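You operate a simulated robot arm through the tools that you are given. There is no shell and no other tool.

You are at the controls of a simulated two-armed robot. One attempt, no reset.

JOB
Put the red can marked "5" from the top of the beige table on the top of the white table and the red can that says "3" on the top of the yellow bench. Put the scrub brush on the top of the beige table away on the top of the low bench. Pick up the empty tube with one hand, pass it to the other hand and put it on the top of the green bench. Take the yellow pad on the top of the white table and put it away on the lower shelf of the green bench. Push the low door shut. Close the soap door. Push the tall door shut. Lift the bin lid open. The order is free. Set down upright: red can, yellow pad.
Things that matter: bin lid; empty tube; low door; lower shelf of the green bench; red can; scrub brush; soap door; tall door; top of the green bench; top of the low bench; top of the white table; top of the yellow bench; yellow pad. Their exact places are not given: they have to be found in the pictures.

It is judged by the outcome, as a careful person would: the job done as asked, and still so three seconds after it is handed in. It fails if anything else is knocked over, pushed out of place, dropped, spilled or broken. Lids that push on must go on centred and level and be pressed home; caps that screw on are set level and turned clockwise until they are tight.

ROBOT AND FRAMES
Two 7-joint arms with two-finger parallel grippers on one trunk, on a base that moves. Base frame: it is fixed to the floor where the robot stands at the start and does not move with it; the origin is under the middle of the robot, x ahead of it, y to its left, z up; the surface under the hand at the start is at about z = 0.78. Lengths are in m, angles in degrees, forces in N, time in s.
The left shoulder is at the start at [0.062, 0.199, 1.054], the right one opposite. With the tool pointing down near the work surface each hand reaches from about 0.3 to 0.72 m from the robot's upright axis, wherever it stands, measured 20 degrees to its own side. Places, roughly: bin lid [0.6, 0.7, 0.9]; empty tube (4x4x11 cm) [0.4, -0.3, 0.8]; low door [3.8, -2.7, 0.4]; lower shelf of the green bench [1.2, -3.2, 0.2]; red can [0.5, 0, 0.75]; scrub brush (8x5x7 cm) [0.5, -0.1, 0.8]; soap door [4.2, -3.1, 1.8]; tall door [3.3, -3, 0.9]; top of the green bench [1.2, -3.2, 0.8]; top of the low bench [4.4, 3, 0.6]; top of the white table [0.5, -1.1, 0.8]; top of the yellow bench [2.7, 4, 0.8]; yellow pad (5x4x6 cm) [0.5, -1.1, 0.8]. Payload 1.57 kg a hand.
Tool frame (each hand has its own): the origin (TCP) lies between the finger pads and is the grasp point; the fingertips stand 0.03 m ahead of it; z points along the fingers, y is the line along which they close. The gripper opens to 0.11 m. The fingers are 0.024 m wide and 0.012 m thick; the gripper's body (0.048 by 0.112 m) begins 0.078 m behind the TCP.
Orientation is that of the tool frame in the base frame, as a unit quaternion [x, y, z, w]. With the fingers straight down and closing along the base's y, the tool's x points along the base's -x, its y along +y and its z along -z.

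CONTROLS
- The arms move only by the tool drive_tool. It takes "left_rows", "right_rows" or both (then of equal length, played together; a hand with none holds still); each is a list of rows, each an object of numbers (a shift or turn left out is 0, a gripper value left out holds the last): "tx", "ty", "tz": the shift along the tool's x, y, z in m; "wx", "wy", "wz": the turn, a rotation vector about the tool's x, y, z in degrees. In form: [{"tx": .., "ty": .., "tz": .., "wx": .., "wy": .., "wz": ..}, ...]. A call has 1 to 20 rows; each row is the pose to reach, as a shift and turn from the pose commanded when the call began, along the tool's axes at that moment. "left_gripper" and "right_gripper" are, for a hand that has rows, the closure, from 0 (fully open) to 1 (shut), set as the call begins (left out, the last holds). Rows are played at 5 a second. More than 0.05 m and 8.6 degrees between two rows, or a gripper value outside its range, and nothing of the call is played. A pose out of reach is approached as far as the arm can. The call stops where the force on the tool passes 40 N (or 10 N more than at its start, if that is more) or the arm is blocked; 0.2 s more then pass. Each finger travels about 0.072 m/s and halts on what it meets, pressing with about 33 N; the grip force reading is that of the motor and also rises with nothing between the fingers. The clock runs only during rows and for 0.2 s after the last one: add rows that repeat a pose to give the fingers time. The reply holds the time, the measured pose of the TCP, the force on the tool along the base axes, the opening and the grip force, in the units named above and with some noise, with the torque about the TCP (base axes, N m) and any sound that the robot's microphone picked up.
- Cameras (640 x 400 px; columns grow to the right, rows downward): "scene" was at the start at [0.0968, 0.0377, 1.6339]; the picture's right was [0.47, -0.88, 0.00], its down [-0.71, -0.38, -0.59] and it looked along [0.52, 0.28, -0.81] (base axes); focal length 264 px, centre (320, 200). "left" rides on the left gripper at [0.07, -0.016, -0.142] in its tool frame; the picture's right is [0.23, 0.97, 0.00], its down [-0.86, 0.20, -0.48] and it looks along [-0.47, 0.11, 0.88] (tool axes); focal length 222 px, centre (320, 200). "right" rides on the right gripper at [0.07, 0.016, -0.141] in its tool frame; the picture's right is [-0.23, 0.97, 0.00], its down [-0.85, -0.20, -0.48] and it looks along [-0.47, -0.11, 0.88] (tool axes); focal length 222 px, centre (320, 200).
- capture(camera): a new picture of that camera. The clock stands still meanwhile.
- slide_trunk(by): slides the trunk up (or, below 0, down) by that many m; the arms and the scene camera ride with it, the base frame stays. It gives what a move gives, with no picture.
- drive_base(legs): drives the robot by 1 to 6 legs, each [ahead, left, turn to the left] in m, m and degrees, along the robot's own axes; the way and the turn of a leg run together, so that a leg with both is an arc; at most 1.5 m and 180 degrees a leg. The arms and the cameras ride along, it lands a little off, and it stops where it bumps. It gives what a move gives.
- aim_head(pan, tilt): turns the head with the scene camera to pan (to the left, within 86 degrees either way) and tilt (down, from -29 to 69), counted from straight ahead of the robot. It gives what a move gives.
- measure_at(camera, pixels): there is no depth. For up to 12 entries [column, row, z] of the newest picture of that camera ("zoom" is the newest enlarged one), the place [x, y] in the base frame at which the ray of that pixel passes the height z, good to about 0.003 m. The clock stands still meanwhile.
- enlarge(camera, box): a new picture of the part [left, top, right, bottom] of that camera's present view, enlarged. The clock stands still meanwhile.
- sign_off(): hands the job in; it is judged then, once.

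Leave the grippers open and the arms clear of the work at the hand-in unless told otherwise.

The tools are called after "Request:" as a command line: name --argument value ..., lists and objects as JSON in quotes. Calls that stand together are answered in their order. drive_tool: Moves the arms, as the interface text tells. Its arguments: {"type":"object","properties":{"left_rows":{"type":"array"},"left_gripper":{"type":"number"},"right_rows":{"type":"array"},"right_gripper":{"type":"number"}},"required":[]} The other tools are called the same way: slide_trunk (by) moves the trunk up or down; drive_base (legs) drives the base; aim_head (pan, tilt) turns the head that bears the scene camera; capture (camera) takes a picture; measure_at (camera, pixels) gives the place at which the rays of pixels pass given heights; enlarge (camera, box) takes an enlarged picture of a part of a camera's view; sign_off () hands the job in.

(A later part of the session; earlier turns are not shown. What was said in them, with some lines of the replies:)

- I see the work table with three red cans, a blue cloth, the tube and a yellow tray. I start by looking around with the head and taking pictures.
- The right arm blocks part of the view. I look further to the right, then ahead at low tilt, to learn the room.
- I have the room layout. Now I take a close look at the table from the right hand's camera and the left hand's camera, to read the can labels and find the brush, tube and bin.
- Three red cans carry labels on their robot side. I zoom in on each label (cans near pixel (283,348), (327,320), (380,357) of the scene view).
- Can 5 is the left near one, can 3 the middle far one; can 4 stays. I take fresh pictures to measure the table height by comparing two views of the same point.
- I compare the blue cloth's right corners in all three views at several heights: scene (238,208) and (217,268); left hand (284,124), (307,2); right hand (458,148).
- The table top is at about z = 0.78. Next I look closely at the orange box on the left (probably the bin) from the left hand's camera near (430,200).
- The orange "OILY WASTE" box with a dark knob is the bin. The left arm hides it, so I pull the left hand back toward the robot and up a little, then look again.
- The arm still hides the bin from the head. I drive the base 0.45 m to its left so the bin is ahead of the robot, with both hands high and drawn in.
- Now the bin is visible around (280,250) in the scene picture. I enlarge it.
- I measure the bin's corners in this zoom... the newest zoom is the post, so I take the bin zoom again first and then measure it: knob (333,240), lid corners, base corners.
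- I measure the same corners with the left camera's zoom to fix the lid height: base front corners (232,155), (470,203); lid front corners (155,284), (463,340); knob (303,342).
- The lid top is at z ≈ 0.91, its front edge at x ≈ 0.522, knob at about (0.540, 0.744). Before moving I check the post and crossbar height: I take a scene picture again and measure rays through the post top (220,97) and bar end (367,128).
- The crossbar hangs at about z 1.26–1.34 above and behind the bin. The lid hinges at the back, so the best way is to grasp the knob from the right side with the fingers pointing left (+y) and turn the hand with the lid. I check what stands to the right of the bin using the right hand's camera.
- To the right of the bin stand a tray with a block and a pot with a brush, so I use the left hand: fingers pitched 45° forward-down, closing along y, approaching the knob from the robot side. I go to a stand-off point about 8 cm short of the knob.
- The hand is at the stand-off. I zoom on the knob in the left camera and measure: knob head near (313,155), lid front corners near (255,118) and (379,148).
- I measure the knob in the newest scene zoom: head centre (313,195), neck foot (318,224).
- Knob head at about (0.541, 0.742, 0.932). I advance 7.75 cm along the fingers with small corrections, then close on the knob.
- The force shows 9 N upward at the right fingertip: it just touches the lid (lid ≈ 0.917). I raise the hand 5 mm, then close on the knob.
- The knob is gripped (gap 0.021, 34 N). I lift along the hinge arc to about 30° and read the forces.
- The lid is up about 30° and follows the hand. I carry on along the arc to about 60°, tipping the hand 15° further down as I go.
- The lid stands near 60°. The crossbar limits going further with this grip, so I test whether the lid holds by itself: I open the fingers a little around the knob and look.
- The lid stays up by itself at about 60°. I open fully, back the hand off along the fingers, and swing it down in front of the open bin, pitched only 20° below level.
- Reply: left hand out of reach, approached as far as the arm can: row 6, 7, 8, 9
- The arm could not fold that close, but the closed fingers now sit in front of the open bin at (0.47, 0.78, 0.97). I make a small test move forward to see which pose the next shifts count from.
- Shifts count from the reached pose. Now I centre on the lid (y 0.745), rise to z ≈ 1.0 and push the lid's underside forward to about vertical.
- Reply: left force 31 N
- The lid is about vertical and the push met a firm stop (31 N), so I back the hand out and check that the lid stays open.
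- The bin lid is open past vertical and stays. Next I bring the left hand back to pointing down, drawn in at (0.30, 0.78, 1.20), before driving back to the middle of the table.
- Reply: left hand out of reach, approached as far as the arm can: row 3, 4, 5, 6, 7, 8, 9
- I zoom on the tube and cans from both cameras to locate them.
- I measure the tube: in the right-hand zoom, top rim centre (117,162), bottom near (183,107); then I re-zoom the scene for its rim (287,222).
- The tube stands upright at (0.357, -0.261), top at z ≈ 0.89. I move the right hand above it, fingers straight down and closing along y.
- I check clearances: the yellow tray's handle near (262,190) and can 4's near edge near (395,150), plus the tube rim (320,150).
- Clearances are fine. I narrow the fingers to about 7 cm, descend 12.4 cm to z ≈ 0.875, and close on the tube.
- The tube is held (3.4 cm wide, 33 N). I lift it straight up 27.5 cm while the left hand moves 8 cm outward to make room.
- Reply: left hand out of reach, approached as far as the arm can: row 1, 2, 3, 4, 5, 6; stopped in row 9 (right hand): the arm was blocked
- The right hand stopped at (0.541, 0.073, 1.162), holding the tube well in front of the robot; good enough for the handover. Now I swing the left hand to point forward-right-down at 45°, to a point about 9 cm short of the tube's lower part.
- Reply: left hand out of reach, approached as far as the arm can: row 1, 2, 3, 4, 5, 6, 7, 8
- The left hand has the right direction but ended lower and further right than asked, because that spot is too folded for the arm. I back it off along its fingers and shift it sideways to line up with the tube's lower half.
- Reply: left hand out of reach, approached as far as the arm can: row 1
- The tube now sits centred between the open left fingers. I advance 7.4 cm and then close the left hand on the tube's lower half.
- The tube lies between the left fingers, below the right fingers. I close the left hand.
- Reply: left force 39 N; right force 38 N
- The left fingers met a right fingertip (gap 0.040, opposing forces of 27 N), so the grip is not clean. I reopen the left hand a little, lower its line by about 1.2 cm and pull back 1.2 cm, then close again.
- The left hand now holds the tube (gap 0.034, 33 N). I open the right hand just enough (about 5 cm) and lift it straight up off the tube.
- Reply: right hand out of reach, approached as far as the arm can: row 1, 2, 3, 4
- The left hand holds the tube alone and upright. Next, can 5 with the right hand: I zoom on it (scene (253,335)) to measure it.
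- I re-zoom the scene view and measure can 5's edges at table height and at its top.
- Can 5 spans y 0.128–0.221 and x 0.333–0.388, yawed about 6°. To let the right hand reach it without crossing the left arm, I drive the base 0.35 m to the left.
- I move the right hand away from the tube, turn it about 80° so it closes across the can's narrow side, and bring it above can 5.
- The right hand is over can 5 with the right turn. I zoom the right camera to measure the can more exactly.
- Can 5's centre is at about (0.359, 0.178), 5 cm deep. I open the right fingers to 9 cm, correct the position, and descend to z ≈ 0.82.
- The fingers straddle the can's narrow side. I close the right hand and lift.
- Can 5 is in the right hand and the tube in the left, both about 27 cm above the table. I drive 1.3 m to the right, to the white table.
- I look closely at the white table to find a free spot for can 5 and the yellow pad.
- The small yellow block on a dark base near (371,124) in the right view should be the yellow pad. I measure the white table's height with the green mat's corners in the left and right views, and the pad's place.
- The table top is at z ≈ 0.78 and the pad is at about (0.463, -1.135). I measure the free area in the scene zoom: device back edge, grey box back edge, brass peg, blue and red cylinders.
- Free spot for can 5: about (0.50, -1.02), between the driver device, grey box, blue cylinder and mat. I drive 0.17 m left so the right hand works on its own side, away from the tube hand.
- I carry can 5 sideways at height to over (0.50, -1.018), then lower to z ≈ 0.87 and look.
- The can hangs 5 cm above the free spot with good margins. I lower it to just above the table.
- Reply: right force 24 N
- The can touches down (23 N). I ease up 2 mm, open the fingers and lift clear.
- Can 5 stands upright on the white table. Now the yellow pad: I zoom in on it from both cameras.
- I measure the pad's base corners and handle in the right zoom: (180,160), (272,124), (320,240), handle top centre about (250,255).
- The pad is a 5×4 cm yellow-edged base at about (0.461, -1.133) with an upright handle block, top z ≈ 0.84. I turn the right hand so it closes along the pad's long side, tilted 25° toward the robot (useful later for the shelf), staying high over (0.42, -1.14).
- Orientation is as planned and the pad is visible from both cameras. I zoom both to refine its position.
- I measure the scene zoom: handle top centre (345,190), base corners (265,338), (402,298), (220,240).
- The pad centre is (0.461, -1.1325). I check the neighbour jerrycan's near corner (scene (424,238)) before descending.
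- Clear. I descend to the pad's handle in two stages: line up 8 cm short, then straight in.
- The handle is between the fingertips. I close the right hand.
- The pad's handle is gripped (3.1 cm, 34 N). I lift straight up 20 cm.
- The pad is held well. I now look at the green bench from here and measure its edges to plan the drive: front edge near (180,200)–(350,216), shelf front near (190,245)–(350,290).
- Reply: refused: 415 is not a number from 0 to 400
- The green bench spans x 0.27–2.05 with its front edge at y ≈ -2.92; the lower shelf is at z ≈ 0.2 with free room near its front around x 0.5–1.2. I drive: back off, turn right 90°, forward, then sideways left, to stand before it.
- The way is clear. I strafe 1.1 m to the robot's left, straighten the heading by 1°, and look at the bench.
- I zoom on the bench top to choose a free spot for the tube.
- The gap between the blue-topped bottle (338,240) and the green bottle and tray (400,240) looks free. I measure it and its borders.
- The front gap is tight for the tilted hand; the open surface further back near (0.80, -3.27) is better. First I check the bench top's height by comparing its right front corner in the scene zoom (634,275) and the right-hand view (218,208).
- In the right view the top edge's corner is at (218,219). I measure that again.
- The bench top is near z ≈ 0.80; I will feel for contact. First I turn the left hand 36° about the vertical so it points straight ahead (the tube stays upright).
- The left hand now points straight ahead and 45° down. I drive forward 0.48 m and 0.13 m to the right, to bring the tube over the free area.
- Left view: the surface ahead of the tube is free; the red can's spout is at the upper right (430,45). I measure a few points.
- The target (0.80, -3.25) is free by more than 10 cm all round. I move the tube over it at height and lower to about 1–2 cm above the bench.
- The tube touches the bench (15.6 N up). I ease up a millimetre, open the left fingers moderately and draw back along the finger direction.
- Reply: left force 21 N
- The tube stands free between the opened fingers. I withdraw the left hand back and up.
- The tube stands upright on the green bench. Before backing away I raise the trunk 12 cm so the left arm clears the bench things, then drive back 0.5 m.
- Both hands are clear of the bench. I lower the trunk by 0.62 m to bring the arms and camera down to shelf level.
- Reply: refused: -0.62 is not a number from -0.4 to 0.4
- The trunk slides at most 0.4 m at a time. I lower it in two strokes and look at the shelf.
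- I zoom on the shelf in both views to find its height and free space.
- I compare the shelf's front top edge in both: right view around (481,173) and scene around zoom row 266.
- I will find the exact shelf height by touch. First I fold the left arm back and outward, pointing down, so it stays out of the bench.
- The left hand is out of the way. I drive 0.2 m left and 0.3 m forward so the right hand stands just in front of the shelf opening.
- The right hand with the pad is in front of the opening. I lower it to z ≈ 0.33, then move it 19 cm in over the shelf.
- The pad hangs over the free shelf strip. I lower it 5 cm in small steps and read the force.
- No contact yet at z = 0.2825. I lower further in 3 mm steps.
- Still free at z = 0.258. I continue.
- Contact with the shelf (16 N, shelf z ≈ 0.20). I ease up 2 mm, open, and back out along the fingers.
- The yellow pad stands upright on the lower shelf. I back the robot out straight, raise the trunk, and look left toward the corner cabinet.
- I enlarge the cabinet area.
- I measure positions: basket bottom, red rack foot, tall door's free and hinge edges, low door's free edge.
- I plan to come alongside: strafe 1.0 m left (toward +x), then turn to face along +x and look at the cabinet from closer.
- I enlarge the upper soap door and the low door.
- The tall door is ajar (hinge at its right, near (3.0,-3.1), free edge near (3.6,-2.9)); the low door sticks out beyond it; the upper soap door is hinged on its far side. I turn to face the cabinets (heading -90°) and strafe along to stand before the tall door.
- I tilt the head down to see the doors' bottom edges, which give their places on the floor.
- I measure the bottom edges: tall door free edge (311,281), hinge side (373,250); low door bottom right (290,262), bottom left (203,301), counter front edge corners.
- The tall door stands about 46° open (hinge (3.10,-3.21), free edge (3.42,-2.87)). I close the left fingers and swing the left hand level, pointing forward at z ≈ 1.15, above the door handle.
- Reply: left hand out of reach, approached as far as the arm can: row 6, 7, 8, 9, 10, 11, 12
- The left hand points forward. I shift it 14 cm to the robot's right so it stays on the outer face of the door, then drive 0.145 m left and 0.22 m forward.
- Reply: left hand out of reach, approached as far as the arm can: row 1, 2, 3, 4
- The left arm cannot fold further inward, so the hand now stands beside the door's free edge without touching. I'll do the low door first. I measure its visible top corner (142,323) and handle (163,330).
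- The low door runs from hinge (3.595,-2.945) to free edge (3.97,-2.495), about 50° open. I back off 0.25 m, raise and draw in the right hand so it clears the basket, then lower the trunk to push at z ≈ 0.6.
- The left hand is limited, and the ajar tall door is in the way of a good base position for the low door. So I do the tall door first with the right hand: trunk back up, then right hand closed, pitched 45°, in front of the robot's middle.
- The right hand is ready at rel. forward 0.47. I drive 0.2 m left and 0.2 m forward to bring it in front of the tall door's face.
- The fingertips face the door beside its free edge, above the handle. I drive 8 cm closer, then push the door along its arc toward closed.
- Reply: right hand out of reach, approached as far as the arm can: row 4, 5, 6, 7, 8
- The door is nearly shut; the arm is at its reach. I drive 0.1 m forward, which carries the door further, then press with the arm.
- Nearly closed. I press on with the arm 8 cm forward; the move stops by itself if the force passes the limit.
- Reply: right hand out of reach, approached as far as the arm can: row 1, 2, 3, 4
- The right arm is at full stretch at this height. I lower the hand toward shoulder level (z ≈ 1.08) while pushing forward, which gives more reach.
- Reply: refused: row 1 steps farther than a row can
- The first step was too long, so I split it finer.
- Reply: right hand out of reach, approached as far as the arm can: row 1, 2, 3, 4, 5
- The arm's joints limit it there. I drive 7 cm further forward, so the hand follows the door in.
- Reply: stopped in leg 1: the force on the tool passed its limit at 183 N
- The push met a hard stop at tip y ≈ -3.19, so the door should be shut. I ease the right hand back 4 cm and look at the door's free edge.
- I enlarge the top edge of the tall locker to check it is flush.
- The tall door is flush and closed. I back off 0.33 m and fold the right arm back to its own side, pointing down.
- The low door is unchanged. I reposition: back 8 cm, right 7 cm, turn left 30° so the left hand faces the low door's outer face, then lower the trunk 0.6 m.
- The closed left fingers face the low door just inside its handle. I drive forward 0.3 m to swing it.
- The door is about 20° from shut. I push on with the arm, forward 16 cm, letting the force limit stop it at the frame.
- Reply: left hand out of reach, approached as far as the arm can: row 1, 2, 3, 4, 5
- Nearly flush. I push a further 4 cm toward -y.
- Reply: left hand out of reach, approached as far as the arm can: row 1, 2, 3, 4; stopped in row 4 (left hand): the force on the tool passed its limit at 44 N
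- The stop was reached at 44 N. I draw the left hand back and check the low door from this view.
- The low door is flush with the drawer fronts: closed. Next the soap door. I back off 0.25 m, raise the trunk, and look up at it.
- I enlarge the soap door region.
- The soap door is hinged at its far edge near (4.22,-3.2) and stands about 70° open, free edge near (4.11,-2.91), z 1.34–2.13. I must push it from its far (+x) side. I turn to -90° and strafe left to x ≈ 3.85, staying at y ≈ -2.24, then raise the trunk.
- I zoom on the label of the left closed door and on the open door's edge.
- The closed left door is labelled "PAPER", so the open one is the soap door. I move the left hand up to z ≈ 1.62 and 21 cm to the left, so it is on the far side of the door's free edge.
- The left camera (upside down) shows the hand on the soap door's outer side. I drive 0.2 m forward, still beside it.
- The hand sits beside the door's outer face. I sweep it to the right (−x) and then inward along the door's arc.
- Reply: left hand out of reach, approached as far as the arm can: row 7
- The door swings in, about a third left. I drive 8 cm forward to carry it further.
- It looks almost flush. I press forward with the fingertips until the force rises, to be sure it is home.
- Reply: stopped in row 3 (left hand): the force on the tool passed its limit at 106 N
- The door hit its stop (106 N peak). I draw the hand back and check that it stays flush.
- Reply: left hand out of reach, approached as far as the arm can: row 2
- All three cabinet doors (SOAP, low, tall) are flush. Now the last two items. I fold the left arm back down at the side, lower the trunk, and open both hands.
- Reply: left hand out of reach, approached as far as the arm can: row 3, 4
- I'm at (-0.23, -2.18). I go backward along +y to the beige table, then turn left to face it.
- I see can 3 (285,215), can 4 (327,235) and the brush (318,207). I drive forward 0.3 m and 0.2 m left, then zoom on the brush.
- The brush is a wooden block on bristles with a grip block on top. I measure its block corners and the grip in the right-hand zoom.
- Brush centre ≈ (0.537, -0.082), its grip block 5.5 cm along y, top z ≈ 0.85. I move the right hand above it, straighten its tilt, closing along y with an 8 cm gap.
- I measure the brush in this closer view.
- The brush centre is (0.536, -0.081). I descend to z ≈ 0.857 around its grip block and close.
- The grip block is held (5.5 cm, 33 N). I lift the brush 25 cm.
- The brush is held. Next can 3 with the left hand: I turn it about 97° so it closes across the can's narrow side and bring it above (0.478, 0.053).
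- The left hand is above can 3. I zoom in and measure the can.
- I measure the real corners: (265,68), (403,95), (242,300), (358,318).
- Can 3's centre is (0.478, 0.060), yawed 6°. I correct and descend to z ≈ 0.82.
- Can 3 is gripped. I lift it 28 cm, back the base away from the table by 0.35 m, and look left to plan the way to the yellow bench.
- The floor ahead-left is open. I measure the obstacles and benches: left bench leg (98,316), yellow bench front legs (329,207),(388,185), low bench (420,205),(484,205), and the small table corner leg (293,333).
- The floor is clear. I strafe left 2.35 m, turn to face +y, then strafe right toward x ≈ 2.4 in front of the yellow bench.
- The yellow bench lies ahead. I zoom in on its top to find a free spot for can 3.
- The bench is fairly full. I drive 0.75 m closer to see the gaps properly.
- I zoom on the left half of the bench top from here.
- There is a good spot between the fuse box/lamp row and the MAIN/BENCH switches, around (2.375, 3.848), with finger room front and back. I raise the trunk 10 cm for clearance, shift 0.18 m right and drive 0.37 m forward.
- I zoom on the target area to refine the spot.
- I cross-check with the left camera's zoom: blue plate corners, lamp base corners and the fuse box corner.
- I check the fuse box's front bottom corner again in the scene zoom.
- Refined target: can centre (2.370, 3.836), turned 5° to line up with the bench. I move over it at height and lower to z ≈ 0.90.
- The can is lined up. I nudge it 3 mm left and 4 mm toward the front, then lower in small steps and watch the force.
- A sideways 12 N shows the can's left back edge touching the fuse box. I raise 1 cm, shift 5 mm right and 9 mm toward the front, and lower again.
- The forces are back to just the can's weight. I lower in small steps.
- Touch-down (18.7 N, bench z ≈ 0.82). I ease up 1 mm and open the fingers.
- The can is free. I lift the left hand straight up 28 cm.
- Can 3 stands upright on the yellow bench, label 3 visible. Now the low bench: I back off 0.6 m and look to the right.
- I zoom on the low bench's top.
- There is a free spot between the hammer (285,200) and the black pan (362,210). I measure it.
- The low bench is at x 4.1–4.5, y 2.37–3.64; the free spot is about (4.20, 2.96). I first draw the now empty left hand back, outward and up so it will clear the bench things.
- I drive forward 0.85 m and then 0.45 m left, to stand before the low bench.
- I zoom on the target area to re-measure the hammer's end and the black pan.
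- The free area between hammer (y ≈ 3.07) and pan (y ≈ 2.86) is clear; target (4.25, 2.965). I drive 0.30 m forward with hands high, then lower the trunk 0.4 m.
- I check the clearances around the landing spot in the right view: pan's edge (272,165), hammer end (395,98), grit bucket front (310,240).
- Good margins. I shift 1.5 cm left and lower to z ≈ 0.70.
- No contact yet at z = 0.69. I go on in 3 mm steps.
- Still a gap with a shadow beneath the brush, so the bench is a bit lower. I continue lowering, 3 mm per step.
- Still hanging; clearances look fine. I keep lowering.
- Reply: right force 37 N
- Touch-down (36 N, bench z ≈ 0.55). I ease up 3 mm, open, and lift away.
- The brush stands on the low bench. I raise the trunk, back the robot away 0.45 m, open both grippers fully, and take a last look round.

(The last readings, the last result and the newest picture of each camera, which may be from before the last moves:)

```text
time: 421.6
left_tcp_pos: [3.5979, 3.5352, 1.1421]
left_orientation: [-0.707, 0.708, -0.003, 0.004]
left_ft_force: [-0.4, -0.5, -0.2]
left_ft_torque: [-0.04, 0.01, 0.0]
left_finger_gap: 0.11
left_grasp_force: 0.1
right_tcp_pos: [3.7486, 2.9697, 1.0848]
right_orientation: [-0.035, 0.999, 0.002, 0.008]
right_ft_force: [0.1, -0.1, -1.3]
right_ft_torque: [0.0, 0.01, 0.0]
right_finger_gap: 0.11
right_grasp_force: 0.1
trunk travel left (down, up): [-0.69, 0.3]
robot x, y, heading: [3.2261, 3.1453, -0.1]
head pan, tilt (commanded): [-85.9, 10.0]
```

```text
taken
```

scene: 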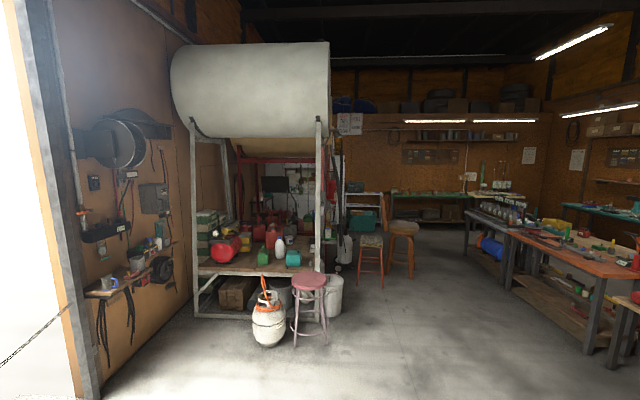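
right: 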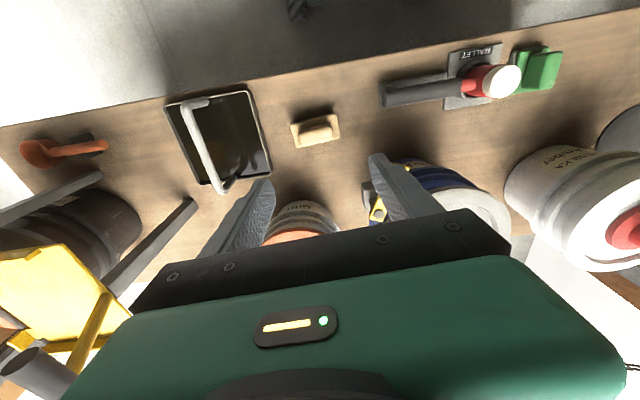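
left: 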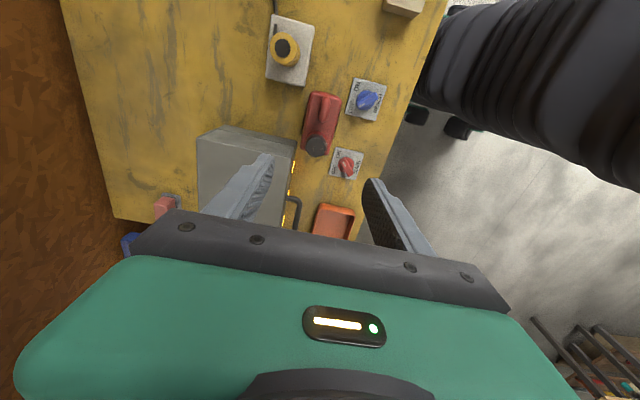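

I turn a little to the right to check the green bench, white table and bin from afar.

Request:
drive_base --legs '[[-0.2, -0.3, 0], [0, 0, -70]]'

Request:
aim_head --pan -65 --tilt 15

Request:
enlarge --camera "scene" --box '[200, 120, 440, 270]'

Request:
capture --camera "scene"

Request:
aim_head --pan -25 --tilt 10

Request:
enlarge --camera "scene" --box '[200, 120, 440, 270]'

```text
time: 426.9
left_tcp_pos: [3.5165, 2.6351, 1.1436]
left_orientation: [-0.18, 0.984, -0.005, 0.002]
left_ft_force: [0.0, 0.1, 0.0]
left_ft_torque: [0.01, -0.01, -0.01]
left_finger_gap: 0.11
left_grasp_force: 0.0
right_tcp_pos: [3.0417, 2.2948, 1.0857]
right_orientation: [0.54, 0.841, -0.003, 0.008]
right_ft_force: [0.5, 0.2, 0.0]
right_ft_torque: [-0.03, 0.01, 0.03]
right_finger_gap: 0.11
right_grasp_force: 0.0
trunk travel left (down, up): [-0.69, 0.3]
robot x, y, heading: [3.023, 2.8437, -69.6]
head pan, tilt (commanded): [-85.9, 10.0]
```

```text
time: 427.7
left_tcp_pos: [3.516, 2.6364, 1.1438]
left_orientation: [-0.18, 0.984, -0.005, 0.002]
left_ft_force: [0.0, -0.4, 0.6]
left_ft_torque: [-0.01, -0.02, 0.0]
left_finger_gap: 0.1098
left_grasp_force: 0.1
right_tcp_pos: [3.0396, 2.2959, 1.0872]
right_orientation: [0.54, 0.842, -0.004, 0.009]
right_ft_force: [0.0, -0.2, -0.3]
right_ft_torque: [0.01, 0.02, -0.02]
right_finger_gap: 0.11
right_grasp_force: 0.0
trunk travel left (down, up): [-0.69, 0.3]
robot x, y, heading: [3.0213, 2.8475, -69.5]
head pan, tilt (commanded): [-65.0, 15.0]
```

```text
2.67 times, centred on (320, 195) of scene
```

zoom: 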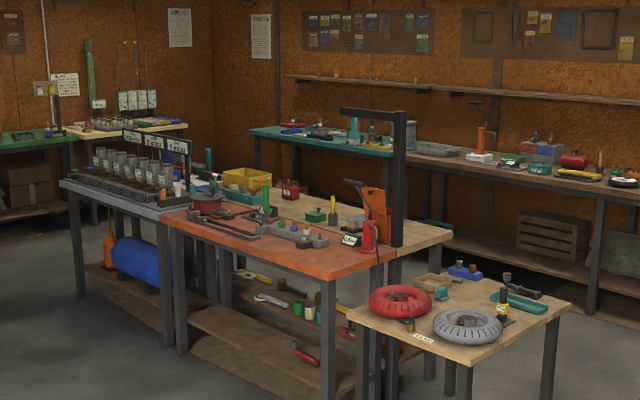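

```text
taken
```

scene: 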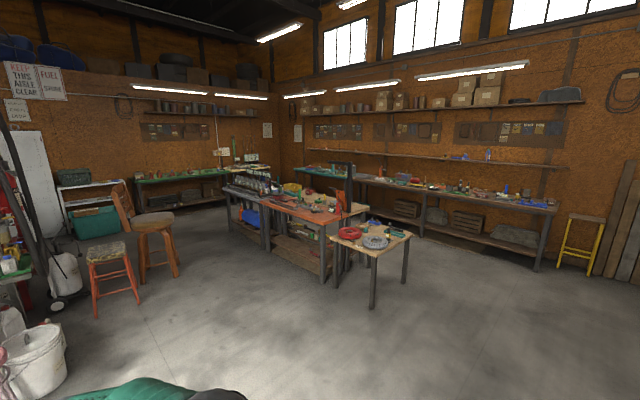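

```text
time: 428.8
left_tcp_pos: [3.5163, 2.6368, 1.1426]
left_orientation: [-0.18, 0.984, -0.005, 0.001]
left_ft_force: [0.5, 0.6, 0.0]
left_ft_torque: [0.04, -0.01, -0.05]
left_finger_gap: 0.1101
left_grasp_force: 0.0
right_tcp_pos: [3.0398, 2.2957, 1.0872]
right_orientation: [0.539, 0.842, -0.003, 0.008]
right_ft_force: [-0.6, -0.1, -0.3]
right_ft_torque: [-0.02, 0.0, -0.02]
right_finger_gap: 0.1099
right_grasp_force: 0.0
trunk travel left (down, up): [-0.69, 0.3]
robot x, y, heading: [3.0239, 2.847, -69.3]
head pan, tilt (commanded): [-25.0, 10.0]
```

```text
2.67 times, centred on (320, 195) of scene
```

zoom: 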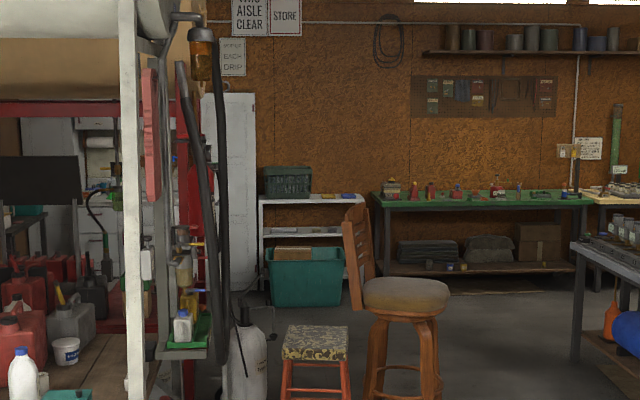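

The bin lid is still open and the tall door shut. I zoom on the green bench for the tube and the pad.

Request:
enlarge --camera "scene" --box '[335, 180, 425, 235]'

Request:
enlarge --camera "scene" --box '[200, 140, 300, 230]'

```text
7.11 times, centred on (380, 208) of scene
```

zoom: 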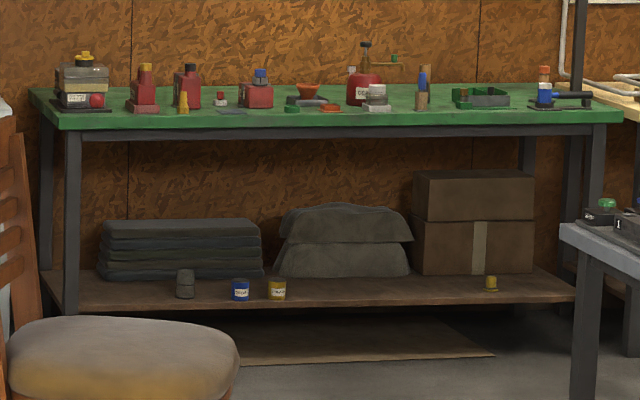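

```text
4.44 times, centred on (250, 185) of scene
```

zoom: 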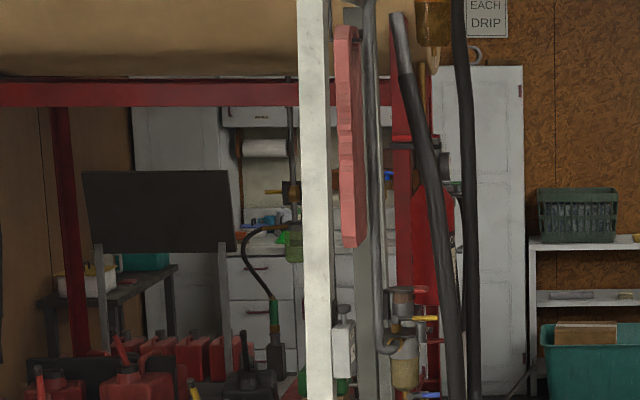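

All in place: the tube stands on the green bench, the yellow pad is upright on its lower shelf, and the bin lid is still open. The tall door is shut. From here the soap and low doors are partly hidden, but both were flush when I left them. Both cans and the brush were checked right after I set them down. The grippers are open and the arms are clear, so I hand the job in.

Request:
sign_off

```text
The job is handed in.
```

I finished every part of the job and handed it in. No verdict came back, so this is what I saw myself:

| Task | Where it ended up | Last checked |
|---|---|---|
| Red can 5 | upright on the white table | right after I set it down |
| Red can 3 | upright on the yellow bench | right after I set it down |
| Scrub brush | on the low bench, bristles down | right after I set it down |
| Empty tube | standing on the green bench, passed from right hand to left | final look round |
| Yellow pad | upright on the green bench's lower shelf | final look round |
| Bin lid | open a little past upright | final look round |
| Tall door | shut and flush | final look round |
| Low door | shut and flush | right after I closed it |
| Soap door | shut and flush | right after I closed it |

- **Hard pushes:** the force peaked at about 183 N as the tall door reached its stop and about 106 N as the soap door did. Both were well over the 40 N limit. I saw no damage.
- **Light touch:** can 3 touched the fuse box at about 12 N while I was setting it down. I moved it clear before releasing it, and the fuse box did not appear to move.

I saw nothing else knocked over or pushed out of place. Both grippers are open and the arms are clear of the work.
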